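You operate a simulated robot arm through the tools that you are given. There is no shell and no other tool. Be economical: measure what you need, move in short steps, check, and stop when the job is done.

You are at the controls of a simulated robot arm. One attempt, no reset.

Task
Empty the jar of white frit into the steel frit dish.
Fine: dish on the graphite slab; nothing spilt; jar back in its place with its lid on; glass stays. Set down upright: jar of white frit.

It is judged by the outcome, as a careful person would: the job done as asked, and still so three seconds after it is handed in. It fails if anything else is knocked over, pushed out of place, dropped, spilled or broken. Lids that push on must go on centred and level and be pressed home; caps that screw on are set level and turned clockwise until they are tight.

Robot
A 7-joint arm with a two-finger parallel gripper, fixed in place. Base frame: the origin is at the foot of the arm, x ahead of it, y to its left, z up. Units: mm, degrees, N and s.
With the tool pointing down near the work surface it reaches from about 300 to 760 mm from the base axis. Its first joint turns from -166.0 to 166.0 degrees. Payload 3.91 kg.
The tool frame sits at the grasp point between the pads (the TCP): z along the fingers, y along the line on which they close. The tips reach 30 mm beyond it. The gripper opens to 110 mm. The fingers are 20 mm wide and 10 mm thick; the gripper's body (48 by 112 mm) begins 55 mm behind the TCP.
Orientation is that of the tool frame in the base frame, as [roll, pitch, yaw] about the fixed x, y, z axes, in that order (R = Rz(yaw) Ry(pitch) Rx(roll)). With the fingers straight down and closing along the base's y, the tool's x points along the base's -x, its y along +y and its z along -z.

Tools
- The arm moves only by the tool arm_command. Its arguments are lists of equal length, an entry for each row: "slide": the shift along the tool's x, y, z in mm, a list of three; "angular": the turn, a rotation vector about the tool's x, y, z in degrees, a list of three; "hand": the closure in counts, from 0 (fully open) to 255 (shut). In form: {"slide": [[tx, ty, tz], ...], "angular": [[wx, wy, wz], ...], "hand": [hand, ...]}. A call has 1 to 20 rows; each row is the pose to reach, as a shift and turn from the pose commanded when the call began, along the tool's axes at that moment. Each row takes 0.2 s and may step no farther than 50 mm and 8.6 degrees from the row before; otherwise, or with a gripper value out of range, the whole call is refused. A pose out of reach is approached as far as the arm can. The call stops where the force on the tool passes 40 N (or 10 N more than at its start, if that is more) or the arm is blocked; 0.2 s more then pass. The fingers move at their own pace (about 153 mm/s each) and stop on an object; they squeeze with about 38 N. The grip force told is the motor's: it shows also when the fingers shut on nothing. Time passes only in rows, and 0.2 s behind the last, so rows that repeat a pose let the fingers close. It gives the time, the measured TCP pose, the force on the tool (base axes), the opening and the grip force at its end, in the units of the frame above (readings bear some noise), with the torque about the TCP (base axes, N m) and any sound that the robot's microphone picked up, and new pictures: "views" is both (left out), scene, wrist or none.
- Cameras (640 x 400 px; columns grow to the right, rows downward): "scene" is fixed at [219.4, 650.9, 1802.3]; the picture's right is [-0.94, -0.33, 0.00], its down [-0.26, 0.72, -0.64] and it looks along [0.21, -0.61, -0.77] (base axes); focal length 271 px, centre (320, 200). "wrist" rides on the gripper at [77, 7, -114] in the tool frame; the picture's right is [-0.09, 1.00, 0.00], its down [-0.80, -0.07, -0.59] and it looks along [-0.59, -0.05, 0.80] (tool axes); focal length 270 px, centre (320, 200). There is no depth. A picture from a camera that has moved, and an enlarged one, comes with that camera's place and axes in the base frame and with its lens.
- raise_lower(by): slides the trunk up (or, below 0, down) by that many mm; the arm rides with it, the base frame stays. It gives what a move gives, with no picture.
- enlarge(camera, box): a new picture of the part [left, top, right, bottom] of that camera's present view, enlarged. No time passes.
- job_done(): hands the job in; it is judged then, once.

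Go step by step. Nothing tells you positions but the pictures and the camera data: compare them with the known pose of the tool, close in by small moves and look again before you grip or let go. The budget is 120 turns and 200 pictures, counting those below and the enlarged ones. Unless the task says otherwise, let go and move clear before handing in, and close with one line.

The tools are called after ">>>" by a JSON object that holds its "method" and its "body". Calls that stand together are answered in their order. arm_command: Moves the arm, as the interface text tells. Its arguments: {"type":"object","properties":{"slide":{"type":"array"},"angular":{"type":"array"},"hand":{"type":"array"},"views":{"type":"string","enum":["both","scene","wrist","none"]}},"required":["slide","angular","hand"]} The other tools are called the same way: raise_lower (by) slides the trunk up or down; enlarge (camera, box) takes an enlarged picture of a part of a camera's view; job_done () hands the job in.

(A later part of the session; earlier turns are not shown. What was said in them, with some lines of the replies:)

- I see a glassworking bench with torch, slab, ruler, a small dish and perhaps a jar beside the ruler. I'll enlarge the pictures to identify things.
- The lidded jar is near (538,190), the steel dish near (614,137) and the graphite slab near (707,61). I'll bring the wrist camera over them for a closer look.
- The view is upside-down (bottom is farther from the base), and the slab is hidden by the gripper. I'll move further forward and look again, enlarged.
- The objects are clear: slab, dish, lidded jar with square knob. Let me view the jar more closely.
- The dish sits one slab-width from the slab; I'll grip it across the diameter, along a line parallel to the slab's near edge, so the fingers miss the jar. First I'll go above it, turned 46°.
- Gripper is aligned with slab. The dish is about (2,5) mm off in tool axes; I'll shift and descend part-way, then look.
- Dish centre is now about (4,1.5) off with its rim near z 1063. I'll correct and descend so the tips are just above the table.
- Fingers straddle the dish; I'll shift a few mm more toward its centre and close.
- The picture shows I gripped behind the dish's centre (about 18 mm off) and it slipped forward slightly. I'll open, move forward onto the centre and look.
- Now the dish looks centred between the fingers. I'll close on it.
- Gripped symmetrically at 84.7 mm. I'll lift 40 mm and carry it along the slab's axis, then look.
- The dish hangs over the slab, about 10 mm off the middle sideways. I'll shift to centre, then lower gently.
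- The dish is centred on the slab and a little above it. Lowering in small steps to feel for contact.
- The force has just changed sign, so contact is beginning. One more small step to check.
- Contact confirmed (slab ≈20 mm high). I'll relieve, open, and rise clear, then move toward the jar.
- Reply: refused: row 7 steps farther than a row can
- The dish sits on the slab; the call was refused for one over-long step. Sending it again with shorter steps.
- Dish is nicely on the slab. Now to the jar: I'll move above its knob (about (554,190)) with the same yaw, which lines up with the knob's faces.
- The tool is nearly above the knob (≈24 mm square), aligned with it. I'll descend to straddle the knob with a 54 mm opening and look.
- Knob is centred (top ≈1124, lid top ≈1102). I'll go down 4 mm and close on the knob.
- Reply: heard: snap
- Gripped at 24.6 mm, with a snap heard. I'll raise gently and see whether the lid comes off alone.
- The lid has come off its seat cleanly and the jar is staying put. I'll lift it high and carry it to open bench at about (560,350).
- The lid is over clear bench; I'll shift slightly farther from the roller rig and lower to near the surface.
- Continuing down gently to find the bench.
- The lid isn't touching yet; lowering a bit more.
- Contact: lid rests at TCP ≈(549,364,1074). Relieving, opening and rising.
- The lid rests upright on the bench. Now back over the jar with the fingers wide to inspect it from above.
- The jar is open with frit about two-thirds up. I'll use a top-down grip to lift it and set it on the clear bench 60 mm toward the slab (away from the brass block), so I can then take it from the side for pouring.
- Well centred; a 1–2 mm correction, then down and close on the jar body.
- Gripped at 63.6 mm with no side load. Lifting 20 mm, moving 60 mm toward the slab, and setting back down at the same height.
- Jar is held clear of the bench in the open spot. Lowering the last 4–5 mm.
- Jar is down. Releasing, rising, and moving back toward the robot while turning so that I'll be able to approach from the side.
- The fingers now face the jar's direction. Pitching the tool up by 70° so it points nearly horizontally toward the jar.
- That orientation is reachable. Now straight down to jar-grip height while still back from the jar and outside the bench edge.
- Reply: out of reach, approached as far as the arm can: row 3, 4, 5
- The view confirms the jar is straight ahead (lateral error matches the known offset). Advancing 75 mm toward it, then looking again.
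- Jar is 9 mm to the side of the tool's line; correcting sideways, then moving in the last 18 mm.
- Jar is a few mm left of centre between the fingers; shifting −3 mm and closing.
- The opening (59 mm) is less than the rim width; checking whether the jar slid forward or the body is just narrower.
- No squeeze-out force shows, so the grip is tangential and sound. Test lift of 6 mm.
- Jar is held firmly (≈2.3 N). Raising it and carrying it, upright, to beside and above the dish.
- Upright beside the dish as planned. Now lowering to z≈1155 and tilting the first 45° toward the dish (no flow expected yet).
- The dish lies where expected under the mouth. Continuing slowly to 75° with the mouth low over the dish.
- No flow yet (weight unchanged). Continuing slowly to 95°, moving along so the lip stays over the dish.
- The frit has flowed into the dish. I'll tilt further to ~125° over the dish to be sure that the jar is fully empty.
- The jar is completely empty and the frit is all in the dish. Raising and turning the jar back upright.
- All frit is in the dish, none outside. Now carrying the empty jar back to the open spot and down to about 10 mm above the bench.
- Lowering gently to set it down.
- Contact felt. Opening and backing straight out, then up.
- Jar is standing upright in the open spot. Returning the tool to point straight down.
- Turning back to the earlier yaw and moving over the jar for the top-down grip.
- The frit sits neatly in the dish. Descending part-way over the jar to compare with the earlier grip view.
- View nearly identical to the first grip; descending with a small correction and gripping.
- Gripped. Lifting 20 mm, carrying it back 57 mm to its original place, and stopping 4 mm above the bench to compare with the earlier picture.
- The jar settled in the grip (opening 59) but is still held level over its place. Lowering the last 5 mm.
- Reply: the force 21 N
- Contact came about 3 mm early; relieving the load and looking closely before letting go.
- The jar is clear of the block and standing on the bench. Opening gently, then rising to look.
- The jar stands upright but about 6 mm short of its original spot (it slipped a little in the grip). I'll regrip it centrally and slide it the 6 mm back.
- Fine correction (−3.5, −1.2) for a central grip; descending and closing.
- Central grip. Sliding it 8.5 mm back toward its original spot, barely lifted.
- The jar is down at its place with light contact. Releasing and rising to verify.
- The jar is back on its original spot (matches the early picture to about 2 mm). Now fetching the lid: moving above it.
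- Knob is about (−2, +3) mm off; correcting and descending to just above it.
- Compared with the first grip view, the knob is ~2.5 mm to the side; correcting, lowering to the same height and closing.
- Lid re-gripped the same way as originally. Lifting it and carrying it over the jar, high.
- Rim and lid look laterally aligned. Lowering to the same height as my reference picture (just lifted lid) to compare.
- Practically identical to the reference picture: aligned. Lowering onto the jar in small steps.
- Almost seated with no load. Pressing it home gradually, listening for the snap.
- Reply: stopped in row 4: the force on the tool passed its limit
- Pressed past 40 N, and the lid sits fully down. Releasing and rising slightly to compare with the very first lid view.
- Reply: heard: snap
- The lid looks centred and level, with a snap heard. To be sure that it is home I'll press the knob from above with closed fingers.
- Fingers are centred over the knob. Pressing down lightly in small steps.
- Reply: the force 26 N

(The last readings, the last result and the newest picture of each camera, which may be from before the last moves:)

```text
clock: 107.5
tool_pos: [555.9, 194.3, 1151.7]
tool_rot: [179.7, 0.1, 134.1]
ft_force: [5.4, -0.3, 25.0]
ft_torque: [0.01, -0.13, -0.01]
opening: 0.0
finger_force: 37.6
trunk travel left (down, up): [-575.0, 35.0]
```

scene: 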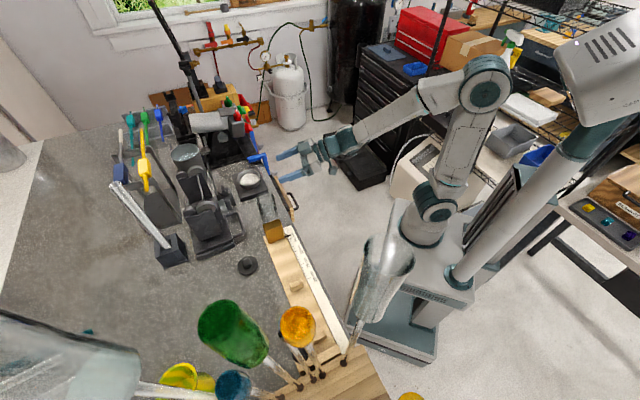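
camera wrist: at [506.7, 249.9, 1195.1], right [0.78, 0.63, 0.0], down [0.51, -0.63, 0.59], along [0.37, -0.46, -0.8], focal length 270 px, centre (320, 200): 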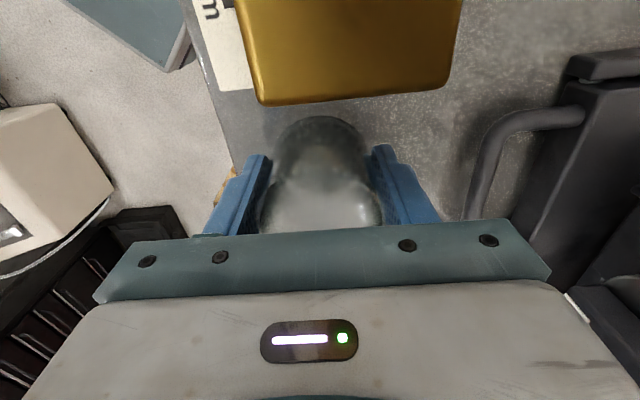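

Held 25 N without moving: the lid is home. Rising clear and taking a final look.

>>> {"method": "arm_command", "body": {"slide": [[0, 0, -5], [0, 0, -40], [0, 0, -85], [0, 0, -130], [0, 0, -170], [30, -30, -185], [50, -60, -185], [50, -60, -185]], "angular": [[0, 0, 0], [0, 0, 0], [0, 0, 0], [0, 0, 0], [0, 0, 0], [0, 0, 0], [0, 0, 0], [0, 0, 0]], "hand": [255, 255, 255, 255, 200, 120, 120, 120], "views": "both"}}

>>> {"method": "enlarge", "body": {"camera": "scene", "box": [222, 150, 318, 220]}}

>>> {"method": "enlarge", "body": {"camera": "scene", "box": [238, 180, 302, 220]}}

```text
clock: 109.3
tool_pos: [477.9, 187.2, 1335.1]
tool_rot: [179.9, 0.0, 134.1]
ft_force: [-0.3, -0.8, -0.3]
ft_torque: [0.02, 0.0, -0.02]
opening: 58.4
finger_force: 0.0
trunk travel left (down, up): [-575.0, 35.0]
camera wrist: at [429.9, 246.4, 1448.8], right [0.78, 0.63, 0.0], down [0.51, -0.63, 0.59], along [0.37, -0.46, -0.81], focal length 270 px, centre (320, 200)
```

scene: 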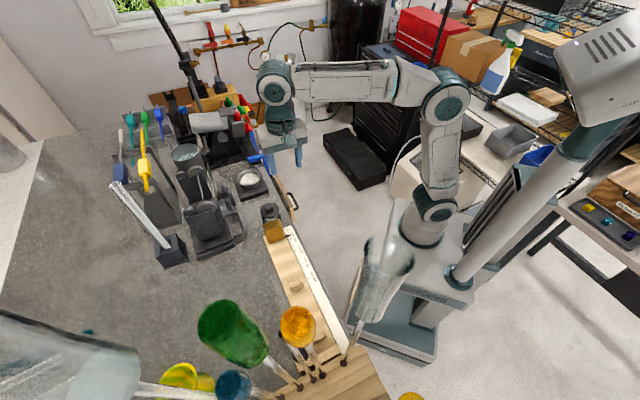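
wrist: 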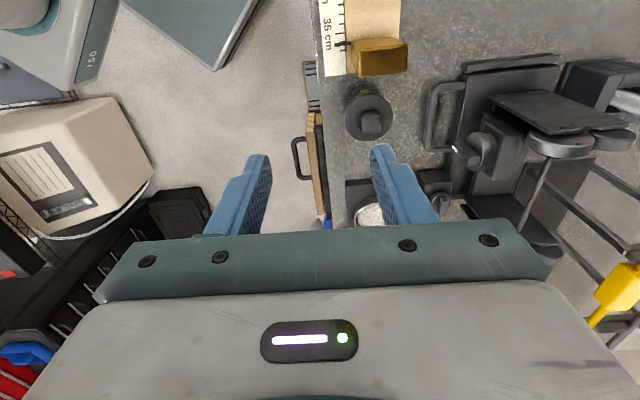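

```text
5.71 times, centred on (270, 185) of scene
camera zoom: at [219.4, 650.9, 1802.3], right [-0.94, -0.33, 0.0], down [-0.26, 0.72, -0.64], along [0.21, -0.61, -0.77], focal length 1551 px, centre (606, 286)
```

zoom: 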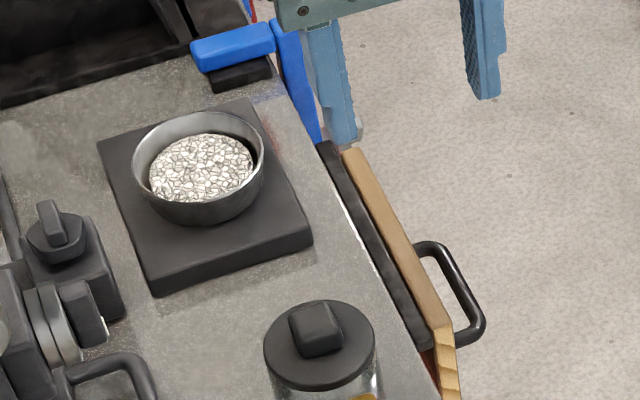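

```text
10.00 times, centred on (270, 200) of scene
camera zoom: at [219.4, 650.9, 1802.3], right [-0.94, -0.33, 0.0], down [-0.26, 0.72, -0.64], along [0.21, -0.61, -0.77], focal length 2714 px, centre (820, 200)
```

zoom: 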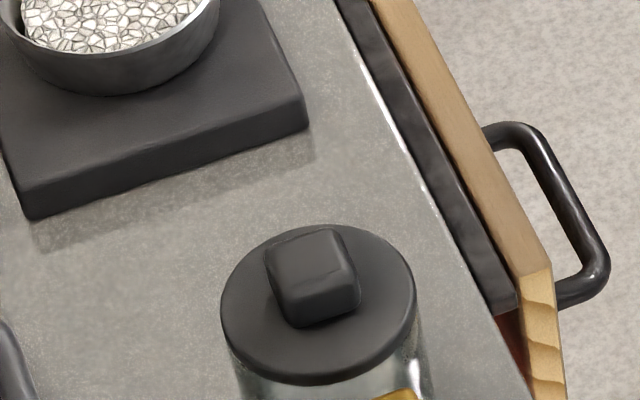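

Everything checks out: the frit is in the dish on the slab, the jar is upright with its lid on and within about 4 mm of where it started, and the arm is clear. I'm handing it in.

>>> {"method": "job_done", "body": {}}

```text
The job is handed in.
```

The white frit is all in the steel dish on the graphite slab with none spilt that I could see. The empty jar stands upright within about 4 mm of its original spot, its lid pressed home, and I didn't touch the glass.
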